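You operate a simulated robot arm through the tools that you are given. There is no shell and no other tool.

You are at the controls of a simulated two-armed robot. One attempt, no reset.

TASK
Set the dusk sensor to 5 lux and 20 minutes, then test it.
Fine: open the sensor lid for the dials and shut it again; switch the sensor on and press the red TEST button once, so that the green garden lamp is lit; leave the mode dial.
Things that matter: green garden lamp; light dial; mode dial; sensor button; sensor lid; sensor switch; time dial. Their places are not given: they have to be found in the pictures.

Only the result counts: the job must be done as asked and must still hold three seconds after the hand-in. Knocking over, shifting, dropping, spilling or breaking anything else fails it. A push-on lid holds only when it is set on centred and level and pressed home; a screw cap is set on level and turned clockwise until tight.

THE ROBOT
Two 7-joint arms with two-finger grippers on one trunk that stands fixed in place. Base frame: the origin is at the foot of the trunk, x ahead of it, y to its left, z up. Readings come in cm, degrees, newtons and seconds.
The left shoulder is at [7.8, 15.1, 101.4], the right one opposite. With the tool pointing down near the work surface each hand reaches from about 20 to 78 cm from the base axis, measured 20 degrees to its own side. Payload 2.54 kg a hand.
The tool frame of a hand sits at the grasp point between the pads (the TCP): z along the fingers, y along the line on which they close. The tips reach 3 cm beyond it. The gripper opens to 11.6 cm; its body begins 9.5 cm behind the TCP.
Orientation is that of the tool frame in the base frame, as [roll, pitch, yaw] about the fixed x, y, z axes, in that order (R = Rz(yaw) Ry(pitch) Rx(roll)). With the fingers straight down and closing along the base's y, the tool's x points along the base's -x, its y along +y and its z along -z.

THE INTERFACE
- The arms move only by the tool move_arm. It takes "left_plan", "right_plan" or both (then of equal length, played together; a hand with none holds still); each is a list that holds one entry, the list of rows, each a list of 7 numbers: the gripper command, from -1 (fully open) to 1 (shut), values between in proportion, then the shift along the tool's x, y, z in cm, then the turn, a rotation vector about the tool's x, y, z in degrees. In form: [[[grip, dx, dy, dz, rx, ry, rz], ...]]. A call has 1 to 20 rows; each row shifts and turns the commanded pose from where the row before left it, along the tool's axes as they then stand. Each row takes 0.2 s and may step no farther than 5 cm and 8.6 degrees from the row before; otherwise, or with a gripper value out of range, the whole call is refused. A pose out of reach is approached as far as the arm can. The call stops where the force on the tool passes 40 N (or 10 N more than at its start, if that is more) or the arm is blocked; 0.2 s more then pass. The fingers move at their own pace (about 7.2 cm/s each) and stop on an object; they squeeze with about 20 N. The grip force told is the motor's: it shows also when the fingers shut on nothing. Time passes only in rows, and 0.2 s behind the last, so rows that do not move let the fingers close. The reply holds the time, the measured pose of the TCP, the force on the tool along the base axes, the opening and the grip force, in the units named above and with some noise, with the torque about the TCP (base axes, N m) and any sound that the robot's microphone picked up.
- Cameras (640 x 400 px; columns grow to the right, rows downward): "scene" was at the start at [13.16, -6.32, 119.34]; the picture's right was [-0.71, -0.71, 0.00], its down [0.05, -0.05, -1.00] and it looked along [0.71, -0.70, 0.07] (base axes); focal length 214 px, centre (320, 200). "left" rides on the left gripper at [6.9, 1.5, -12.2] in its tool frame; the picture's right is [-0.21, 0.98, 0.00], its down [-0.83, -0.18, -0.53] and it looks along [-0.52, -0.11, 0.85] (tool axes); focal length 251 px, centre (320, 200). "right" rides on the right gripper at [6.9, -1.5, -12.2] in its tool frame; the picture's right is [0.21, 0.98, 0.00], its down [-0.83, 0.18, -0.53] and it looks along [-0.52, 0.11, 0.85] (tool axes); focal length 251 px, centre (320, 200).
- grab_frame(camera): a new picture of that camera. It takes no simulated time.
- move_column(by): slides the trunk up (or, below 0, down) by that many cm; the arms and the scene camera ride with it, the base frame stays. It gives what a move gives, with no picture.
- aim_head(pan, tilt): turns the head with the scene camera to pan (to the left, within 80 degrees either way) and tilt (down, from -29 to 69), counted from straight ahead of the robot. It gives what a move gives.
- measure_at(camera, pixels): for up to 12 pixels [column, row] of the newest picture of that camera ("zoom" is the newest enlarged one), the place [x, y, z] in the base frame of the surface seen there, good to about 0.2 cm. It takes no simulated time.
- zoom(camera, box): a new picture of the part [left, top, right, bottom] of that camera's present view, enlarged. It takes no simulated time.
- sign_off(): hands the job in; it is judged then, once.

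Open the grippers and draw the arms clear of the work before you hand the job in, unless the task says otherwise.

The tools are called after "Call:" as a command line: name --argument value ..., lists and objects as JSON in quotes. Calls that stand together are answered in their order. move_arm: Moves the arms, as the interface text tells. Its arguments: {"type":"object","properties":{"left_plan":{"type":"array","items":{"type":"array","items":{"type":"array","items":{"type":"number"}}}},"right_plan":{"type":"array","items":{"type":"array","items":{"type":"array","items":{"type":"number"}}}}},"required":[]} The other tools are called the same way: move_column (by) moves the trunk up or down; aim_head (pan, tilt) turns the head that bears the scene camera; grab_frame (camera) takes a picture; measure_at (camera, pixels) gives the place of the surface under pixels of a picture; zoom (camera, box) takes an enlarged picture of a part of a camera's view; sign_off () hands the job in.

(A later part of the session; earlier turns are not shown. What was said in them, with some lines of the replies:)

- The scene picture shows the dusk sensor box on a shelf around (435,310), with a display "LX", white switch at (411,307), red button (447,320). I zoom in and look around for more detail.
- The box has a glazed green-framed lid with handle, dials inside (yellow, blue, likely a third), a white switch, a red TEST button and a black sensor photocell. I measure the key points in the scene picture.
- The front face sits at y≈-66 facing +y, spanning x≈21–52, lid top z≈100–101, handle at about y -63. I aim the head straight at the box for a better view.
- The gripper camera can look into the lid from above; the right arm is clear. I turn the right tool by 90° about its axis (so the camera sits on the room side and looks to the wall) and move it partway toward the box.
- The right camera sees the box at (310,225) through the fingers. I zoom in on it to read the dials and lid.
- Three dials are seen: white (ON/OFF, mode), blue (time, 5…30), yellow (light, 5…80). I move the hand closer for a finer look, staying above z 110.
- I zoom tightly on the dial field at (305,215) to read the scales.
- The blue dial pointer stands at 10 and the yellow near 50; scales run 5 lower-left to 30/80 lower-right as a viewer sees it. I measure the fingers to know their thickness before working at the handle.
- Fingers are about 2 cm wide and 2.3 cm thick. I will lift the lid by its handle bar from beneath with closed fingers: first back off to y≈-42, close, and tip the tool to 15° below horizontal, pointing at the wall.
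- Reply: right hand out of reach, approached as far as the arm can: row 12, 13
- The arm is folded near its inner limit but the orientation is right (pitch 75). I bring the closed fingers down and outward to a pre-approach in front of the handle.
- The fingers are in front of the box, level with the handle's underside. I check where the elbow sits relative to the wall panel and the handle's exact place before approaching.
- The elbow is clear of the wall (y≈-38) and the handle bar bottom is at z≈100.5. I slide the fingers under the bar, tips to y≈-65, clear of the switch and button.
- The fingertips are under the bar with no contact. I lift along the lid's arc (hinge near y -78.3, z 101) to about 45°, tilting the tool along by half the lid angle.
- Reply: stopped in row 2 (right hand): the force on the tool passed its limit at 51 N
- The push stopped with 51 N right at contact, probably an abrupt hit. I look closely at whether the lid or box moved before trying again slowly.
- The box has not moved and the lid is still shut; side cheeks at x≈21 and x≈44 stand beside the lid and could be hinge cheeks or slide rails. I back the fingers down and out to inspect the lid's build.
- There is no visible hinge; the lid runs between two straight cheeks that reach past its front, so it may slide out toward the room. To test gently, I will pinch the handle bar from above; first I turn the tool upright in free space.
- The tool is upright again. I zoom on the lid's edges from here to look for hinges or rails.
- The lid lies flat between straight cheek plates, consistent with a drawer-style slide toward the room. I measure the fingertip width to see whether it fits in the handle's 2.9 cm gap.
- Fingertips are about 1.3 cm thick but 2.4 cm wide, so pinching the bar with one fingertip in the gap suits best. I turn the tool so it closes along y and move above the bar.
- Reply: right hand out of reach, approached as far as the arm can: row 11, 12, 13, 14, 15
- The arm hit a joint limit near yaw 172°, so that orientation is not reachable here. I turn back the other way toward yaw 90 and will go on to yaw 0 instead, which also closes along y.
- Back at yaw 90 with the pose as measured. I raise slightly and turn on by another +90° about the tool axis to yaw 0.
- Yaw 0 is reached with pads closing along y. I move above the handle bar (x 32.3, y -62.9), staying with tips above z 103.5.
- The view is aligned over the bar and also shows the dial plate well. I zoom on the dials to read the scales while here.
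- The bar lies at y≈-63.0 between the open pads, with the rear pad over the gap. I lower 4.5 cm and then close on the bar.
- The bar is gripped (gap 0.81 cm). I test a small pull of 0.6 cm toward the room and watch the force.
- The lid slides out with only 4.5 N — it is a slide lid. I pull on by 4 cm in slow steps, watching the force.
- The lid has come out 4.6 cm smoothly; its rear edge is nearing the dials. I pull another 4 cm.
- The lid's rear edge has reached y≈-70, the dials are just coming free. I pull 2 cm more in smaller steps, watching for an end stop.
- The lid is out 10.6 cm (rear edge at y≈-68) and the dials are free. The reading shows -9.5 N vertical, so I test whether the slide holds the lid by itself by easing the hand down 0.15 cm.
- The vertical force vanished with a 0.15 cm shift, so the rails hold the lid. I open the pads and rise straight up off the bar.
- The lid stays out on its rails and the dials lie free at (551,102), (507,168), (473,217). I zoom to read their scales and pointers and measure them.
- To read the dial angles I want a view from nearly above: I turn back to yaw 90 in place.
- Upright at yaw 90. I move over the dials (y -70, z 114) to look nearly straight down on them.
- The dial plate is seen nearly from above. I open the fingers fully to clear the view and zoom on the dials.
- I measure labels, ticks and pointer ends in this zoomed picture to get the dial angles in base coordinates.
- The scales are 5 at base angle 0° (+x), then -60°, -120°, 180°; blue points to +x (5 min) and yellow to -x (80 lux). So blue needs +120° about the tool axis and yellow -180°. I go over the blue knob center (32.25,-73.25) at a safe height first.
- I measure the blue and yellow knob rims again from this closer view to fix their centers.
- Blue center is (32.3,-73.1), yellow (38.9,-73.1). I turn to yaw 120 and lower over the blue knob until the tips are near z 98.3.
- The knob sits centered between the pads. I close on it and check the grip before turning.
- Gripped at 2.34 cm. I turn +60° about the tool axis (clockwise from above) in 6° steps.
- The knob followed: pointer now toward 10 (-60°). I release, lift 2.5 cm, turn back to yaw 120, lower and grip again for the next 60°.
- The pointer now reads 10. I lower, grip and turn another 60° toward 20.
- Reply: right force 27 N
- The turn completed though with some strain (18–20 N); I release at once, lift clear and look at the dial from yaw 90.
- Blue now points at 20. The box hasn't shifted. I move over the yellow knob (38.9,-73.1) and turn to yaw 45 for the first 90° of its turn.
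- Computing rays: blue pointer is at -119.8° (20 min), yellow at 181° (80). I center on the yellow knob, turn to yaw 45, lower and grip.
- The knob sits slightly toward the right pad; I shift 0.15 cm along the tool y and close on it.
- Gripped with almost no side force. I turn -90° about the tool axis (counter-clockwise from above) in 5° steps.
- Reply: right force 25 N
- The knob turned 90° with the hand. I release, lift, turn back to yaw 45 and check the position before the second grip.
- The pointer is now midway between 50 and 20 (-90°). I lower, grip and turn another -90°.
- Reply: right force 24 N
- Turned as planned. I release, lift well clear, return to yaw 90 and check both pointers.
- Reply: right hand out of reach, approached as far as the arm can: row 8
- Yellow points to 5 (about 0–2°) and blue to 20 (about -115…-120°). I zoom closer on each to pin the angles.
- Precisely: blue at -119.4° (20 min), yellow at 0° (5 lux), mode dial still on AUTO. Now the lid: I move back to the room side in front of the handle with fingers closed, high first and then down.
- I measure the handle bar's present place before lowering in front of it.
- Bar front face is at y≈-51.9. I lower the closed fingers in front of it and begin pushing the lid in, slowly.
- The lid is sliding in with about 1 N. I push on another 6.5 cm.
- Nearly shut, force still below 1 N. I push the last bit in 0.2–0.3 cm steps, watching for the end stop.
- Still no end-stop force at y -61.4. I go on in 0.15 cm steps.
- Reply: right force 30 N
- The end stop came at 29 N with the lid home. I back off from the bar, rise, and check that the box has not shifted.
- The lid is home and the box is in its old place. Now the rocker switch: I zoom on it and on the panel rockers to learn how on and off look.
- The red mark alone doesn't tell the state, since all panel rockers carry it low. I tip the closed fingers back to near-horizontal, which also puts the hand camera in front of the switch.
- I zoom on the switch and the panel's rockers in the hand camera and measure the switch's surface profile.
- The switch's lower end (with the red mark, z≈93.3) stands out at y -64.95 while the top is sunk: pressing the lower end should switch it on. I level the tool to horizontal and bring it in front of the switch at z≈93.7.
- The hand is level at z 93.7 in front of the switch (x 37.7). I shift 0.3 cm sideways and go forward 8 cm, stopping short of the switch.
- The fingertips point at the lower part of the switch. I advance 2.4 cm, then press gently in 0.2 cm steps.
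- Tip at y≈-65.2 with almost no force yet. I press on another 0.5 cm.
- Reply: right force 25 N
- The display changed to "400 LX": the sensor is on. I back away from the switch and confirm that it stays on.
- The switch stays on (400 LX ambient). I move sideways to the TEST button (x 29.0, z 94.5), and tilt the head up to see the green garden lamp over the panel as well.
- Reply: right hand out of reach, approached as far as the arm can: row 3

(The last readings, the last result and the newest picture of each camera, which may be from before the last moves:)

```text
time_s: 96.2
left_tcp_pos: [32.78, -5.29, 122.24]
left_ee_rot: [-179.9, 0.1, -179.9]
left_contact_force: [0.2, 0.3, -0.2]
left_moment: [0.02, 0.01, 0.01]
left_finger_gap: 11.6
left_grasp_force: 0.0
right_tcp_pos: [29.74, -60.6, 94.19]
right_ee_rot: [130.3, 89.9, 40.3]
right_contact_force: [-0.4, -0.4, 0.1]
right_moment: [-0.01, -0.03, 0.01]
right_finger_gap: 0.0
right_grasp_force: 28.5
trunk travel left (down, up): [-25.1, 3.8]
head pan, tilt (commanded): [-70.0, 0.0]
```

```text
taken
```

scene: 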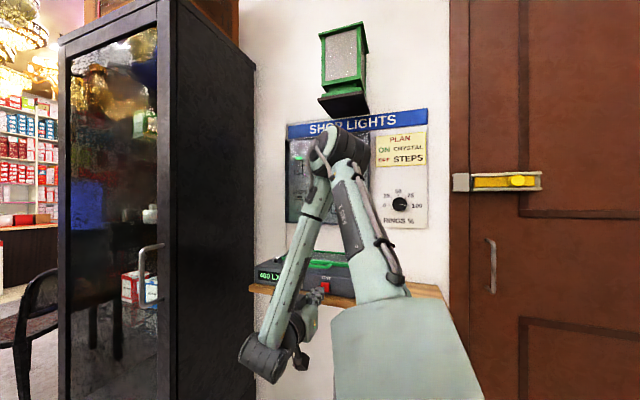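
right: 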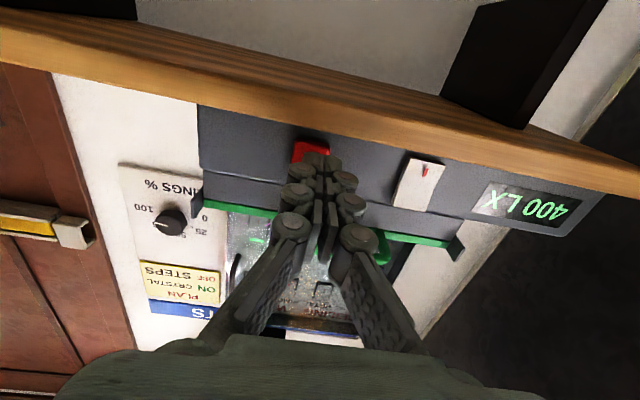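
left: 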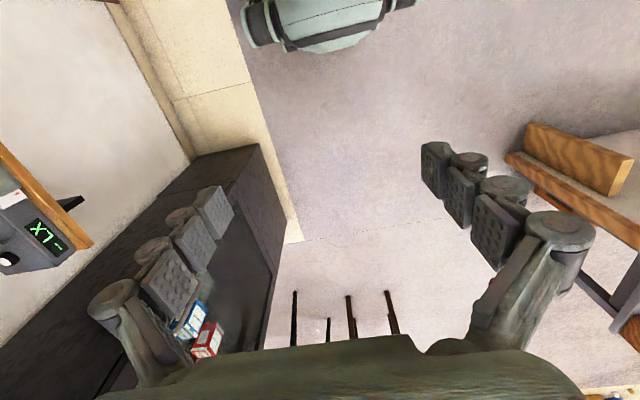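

The tips are 1.1 cm in front of the TEST button, a little to its +x side; the lamp at (343,65) is dark. I shift 0.6 cm over and press gently in small steps.

Call:
move_arm --right_plan '[[[1, -0.3, -0.6, 0, 0, 0, 0], [1, 0, 0, 0, 0, 0, 0]]]'

Call:
zoom --camera "right" --box '[220, 90, 420, 220]'

Call:
zoom --camera "scene" --box '[240, 240, 400, 340]'

Call:
zoom --camera "scene" --box '[290, 10, 400, 130]'

```text
time_s: 96.8
left_tcp_pos: [32.88, -5.1, 122.24]
left_ee_rot: [-179.8, 0.1, 179.9]
left_contact_force: [-0.5, -0.7, 0.6]
left_moment: [0.01, 0.04, 0.0]
left_finger_gap: 11.6
left_grasp_force: 0.1
right_tcp_pos: [28.9, -60.66, 94.58]
right_ee_rot: [142.5, 89.9, 52.5]
right_contact_force: [0.0, -0.5, 0.3]
right_moment: [0.02, -0.01, -0.01]
right_finger_gap: 0.01
right_grasp_force: 28.6
trunk travel left (down, up): [-25.1, 3.8]
head pan, tilt (commanded): [-70.0, 0.0]
```

```text
3.08 times, centred on (320, 155) of right
```

zoom: 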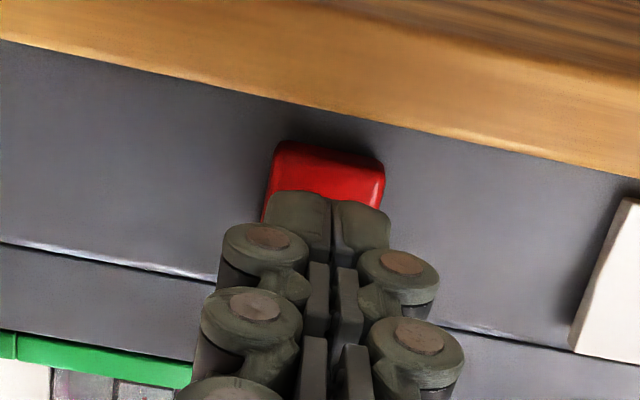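

```text
4.00 times, centred on (320, 290) of scene
```

zoom: 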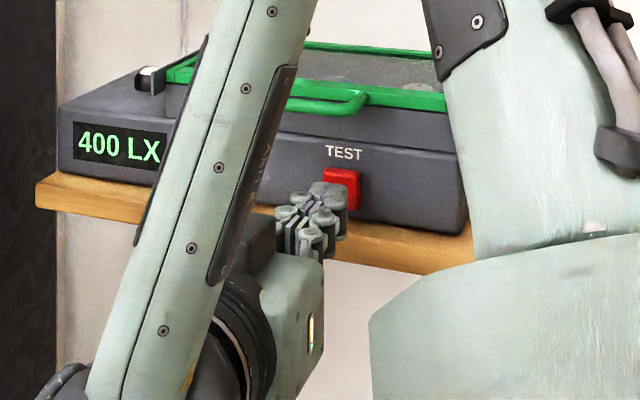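

```text
3.33 times, centred on (345, 70) of scene
```

zoom: 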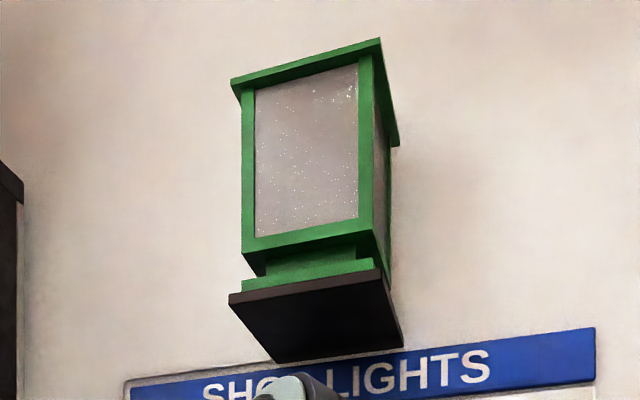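

Aligned on the button, lamp unlit. I advance 1.1 cm and press about 0.4 cm.

Call:
move_arm --right_plan '[[[1, 0, 0, 0.5, 0, 0, 0], [1, 0, 0, 0.5, 0, 0, 0], [1, 0, 0, 0.2, 0, 0, 0], [1, 0, 0, 0.2, 0, 0, 0], [1, 0, 0, 0.15, 0, 0, 0]]]'

Call:
zoom --camera "scene" --box '[290, 10, 400, 130]'

Call:
zoom --camera "right" --box '[220, 90, 420, 220]'

```text
time_s: 98.0
left_tcp_pos: [32.93, -5.25, 122.31]
left_ee_rot: [-179.8, -0.1, -180.0]
left_contact_force: [0.0, 0.2, -0.4]
left_moment: [0.05, 0.02, 0.01]
left_finger_gap: 11.59
left_grasp_force: 0.0
right_tcp_pos: [29.0, -62.21, 94.7]
right_ee_rot: [122.4, 89.9, 32.5]
right_contact_force: [0.3, -0.1, -0.5]
right_moment: [0.03, 0.01, 0.02]
right_finger_gap: 0.61
right_grasp_force: 28.0
trunk travel left (down, up): [-25.1, 3.8]
head pan, tilt (commanded): [-70.0, 0.0]
```

```text
3.33 times, centred on (345, 70) of scene
```

zoom: 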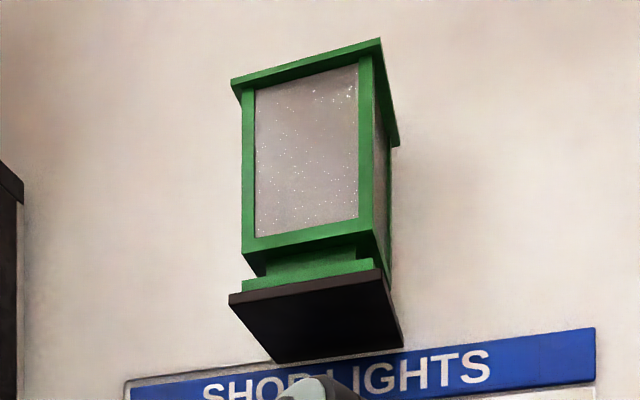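

```text
3.08 times, centred on (320, 155) of right
```

zoom: 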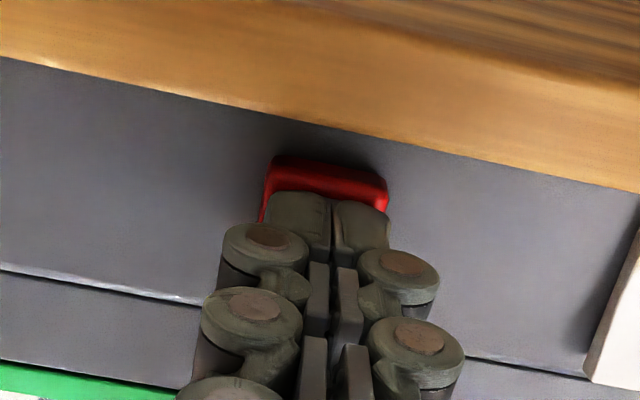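

Lamp still dark and force near zero; the button is just being touched. I press further in 0.15 cm steps.

Call:
move_arm --right_plan '[[[1, 0, 0, 0.15, 0, 0, 0], [1, 0, 0, 0.15, 0, 0, 0]]]'

Call:
zoom --camera "scene" --box '[290, 10, 400, 130]'

Call:
zoom --camera "right" --box '[220, 90, 420, 220]'

```text
time_s: 98.6
left_tcp_pos: [32.92, -5.24, 122.38]
left_ee_rot: [-179.8, 0.0, 180.0]
left_contact_force: [-0.9, 0.9, 0.4]
left_moment: [0.03, 0.02, -0.04]
left_finger_gap: 11.61
left_grasp_force: 0.1
right_tcp_pos: [29.22, -62.43, 94.56]
right_ee_rot: [136.7, 89.8, 46.7]
right_contact_force: [-1.1, 3.0, 1.1]
right_moment: [0.02, -0.04, -0.04]
right_finger_gap: 0.61
right_grasp_force: 28.1
trunk travel left (down, up): [-25.1, 3.8]
head pan, tilt (commanded): [-70.0, 0.0]
heard: click
```

```text
3.33 times, centred on (345, 70) of scene
```

zoom: 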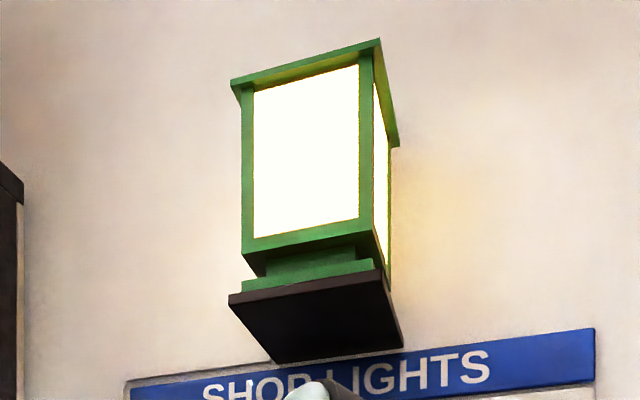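

```text
3.08 times, centred on (320, 155) of right
```

zoom: 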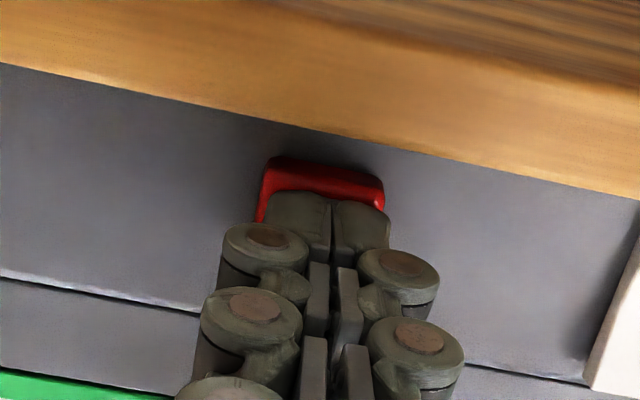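

A click was heard and the green garden lamp is lit. I release straight back at once, with no second press.

Call:
move_arm --right_plan '[[[1, 0, 0, -1, 0, 0, 0], [1, 0, 0, -3, 0, 0, 0], [1, 0, 0, -3, 0, 0, 0], [1, 0, 0, -2, 0, 0, 0], [1, 0, 0, 0, 0, 0, 0]]]'

Call:
grab_frame --camera "scene"

Call:
grab_frame --camera "right"

```text
time_s: 99.8
left_tcp_pos: [32.85, -5.25, 122.22]
left_ee_rot: [-179.8, 0.0, -180.0]
left_contact_force: [-0.1, 0.1, 0.4]
left_moment: [0.01, 0.0, -0.01]
left_finger_gap: 11.59
left_grasp_force: 0.2
right_tcp_pos: [30.31, -53.92, 94.07]
right_ee_rot: [78.8, 90.0, -11.4]
right_contact_force: [-0.3, 0.2, -0.3]
right_moment: [-0.03, -0.01, 0.0]
right_finger_gap: 0.0
right_grasp_force: 28.4
right hand out of reach, approached as far as the arm can: row 3, 4
trunk travel left (down, up): [-25.1, 3.8]
head pan, tilt (commanded): [-70.0, 0.0]
```

```text
taken
```

scene: 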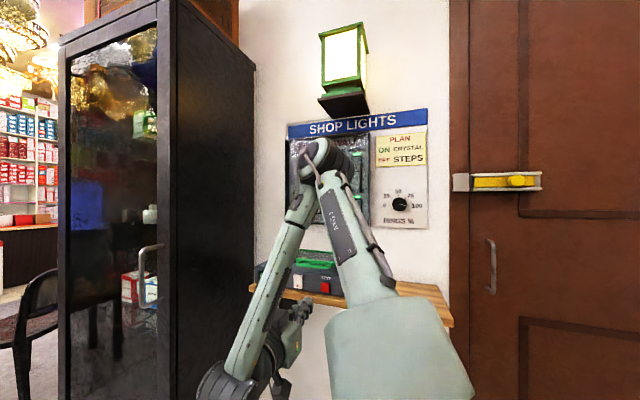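

```text
taken
```

right: 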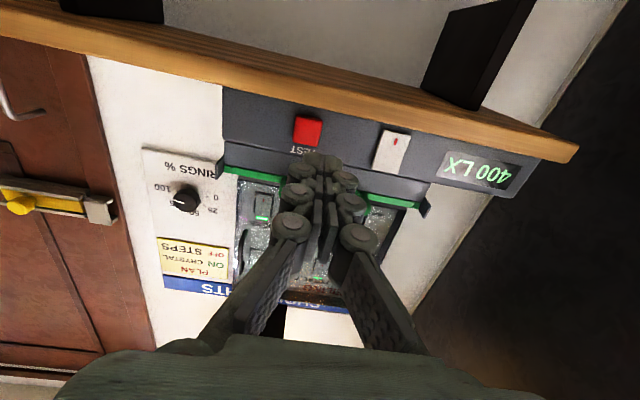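

The lamp stays lit and the display reads 400 LX. I raise the hand away, tip it upright and take a verifying look at the lid and dials.

Call:
move_arm --right_plan '[[[1, -3, 0.8, 0, 0, 0, 0], [1, -3, 0.8, 0, 0, 0, 0], [1, -3, 0.8, 0, 0, 0, 0], [1, -3, 0, 0, 0, 0, 0], [1, -2, 0, 0, 0, 8.3, 0], [1, 0, 0, -1, 0, 8.3, 0], [1, 0, 0, -1, 0, 8.3, 0], [1, 0, 0, -1, 0, 8.3, 0], [1, 0, 0, -1, 0, 8.3, 0], [1, 0, 0, -1, 0, 8.3, 0], [1, 0, 0, 0, 0, 8.3, 0], [1, 0, 0, 0, 0, 8.3, 0], [1, 0, 0, 0, 0, 8.3, 0], [1, 0, 0, 0, 0, 8.3, 0], [1, 0, 0, 0, 0, 7, 0], [-1, 0, 0, 0, 0, 0, 0], [-1, 0, 0, 0, 0, 0, 0], [-1, 0, 0, 0, 0, 0, 0], [-1, 0, 0, 0, 0, 0, 0]]]'

Call:
grab_frame --camera "right"

Call:
grab_frame --camera "scene"

```text
time_s: 103.8
left_tcp_pos: [32.96, -5.22, 122.21]
left_ee_rot: [-179.8, 0.0, -180.0]
left_contact_force: [0.0, -0.1, 0.2]
left_moment: [-0.02, -0.01, 0.01]
left_finger_gap: 11.57
left_grasp_force: 0.1
right_tcp_pos: [32.41, -49.53, 110.37]
right_ee_rot: [180.0, 0.0, 90.0]
right_contact_force: [0.1, 0.3, 0.3]
right_moment: [0.03, 0.0, -0.03]
right_finger_gap: 11.62
right_grasp_force: 0.1
trunk travel left (down, up): [-25.1, 3.8]
head pan, tilt (commanded): [-70.0, 0.0]
```

```text
taken
```

right: 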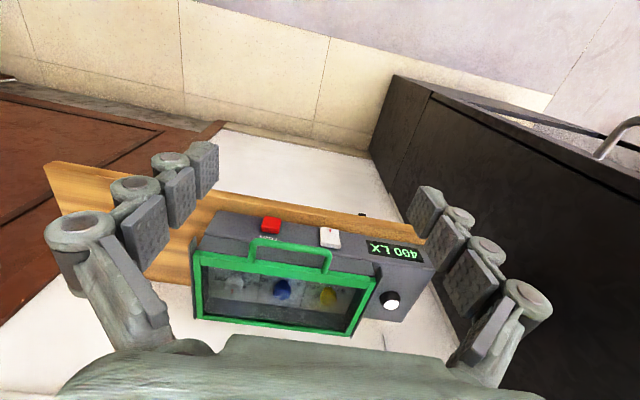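

```text
taken
```

scene: 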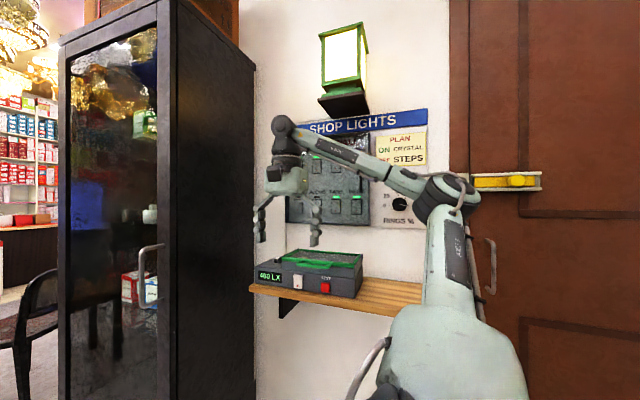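

The lamp is lit, the gripper open and clear. I check the lid position and, through the glass, the dials.

Call:
zoom --camera "right" --box '[180, 200, 440, 345]'

Call:
measure_at --camera "right" --pixels '[[200, 256], [372, 281], [205, 312], [345, 333], [290, 245], [270, 226], [330, 237], [290, 262]]'

Call:
zoom --camera "scene" --box '[240, 230, 380, 310]'

```text
2.46 times, centred on (310, 272) of right
```

zoom: 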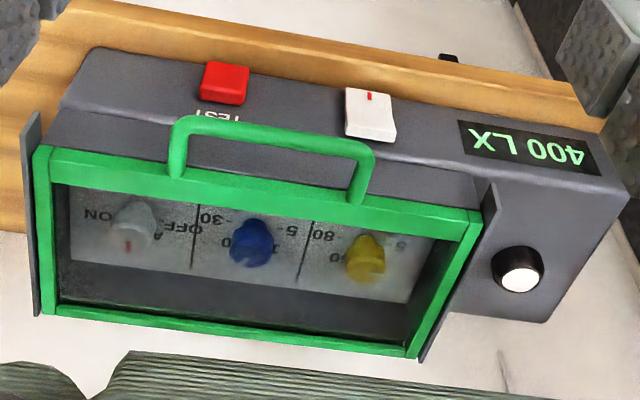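

```text
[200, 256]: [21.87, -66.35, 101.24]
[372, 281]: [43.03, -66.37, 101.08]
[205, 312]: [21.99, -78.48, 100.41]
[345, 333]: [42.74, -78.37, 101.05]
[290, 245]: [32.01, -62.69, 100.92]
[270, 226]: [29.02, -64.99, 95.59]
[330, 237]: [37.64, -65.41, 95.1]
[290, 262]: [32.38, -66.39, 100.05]
```

```text
4.57 times, centred on (310, 270) of scene
```

zoom: 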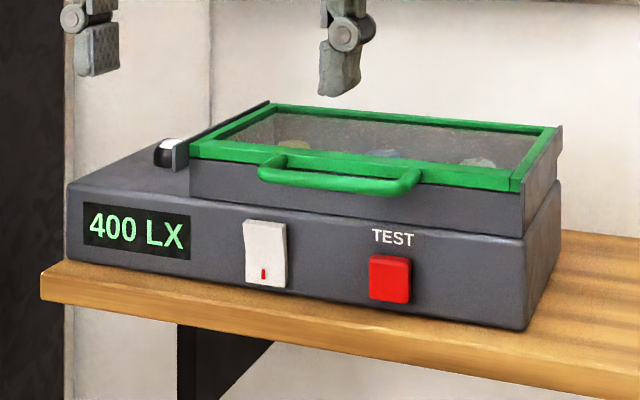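

Lid front is at y -66.35 and rear at -78.4, as at the start. One closer look at the dials through the glass before I withdraw the arm.

Call:
zoom --camera "right" --box '[210, 265, 360, 320]'

Call:
move_arm --right_plan '[[[-1, 0, 0, -3, 0, 0, 0], [-1, 0, 0, -3, 0, 0, 0], [-1, 3, 0, -2, 0, 0, 0], [-1, 3, 0, 0, 0, 0, 0], [-1, 3, 0, 0, 0, 0, 0], [-1, 3, 0, 0, 0, 0, 0], [-1, 0, 0, 0, 0, 0, 0]]]'

Call:
grab_frame --camera "scene"

```text
4.27 times, centred on (285, 292) of right
```

zoom: 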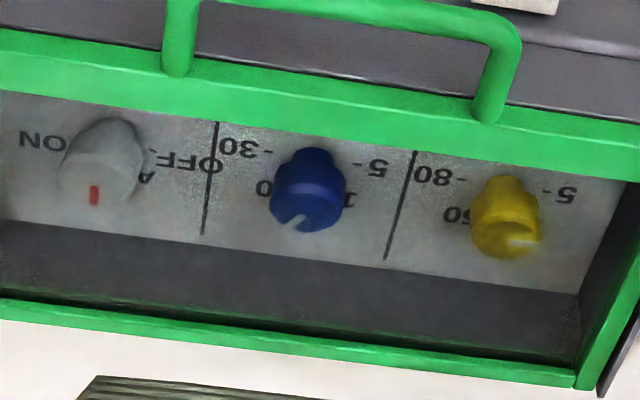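

```text
time_s: 105.4
left_tcp_pos: [32.96, -5.26, 122.29]
left_ee_rot: [-179.8, 0.0, 179.9]
left_contact_force: [-0.1, 1.0, 0.2]
left_moment: [-0.03, 0.02, -0.01]
left_finger_gap: 11.61
left_grasp_force: 0.0
right_tcp_pos: [32.48, -37.43, 118.5]
right_ee_rot: [180.0, 0.0, 90.0]
right_contact_force: [0.5, -0.3, 0.4]
right_moment: [-0.01, -0.03, 0.0]
right_finger_gap: 11.62
right_grasp_force: 0.1
trunk travel left (down, up): [-25.1, 3.8]
head pan, tilt (commanded): [-70.0, 0.0]
```

```text
taken
```

scene: 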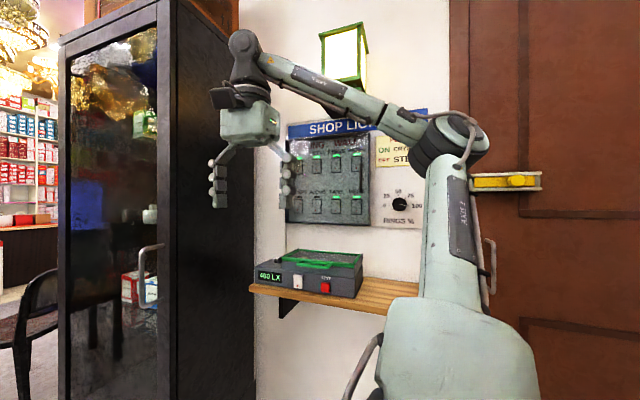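

Blue points to 20, yellow to 5, mode still on AUTO; the lid is shut, the sensor on, the lamp lit, and both hands are open and clear. I hand the job in.

Call:
sign_off

```text
The job is handed in.
```

The dusk sensor is set to 5 lux and 20 minutes and was tested with one press of TEST. The green garden lamp was lit in the last picture before I handed the job in.

- **Dials:** the light dial points to 5 and the time dial to 20. The mode dial was not touched and still shows AUTO.
- **Lid:** it slides rather than hinges. My first try at lifting it stopped at 51 N, but nothing moved. I then slid it out for the dials and pushed it back to its stop, and it measures at its starting position.
- **Switch and test:** the switch is on and the display reads 400 LX, which I take to be the room light since the dial stops at 80. The lamp came on when the button clicked and stayed lit after I let go.
- **Surroundings:** the sensor box is where it started, and both grippers are open and clear of it.
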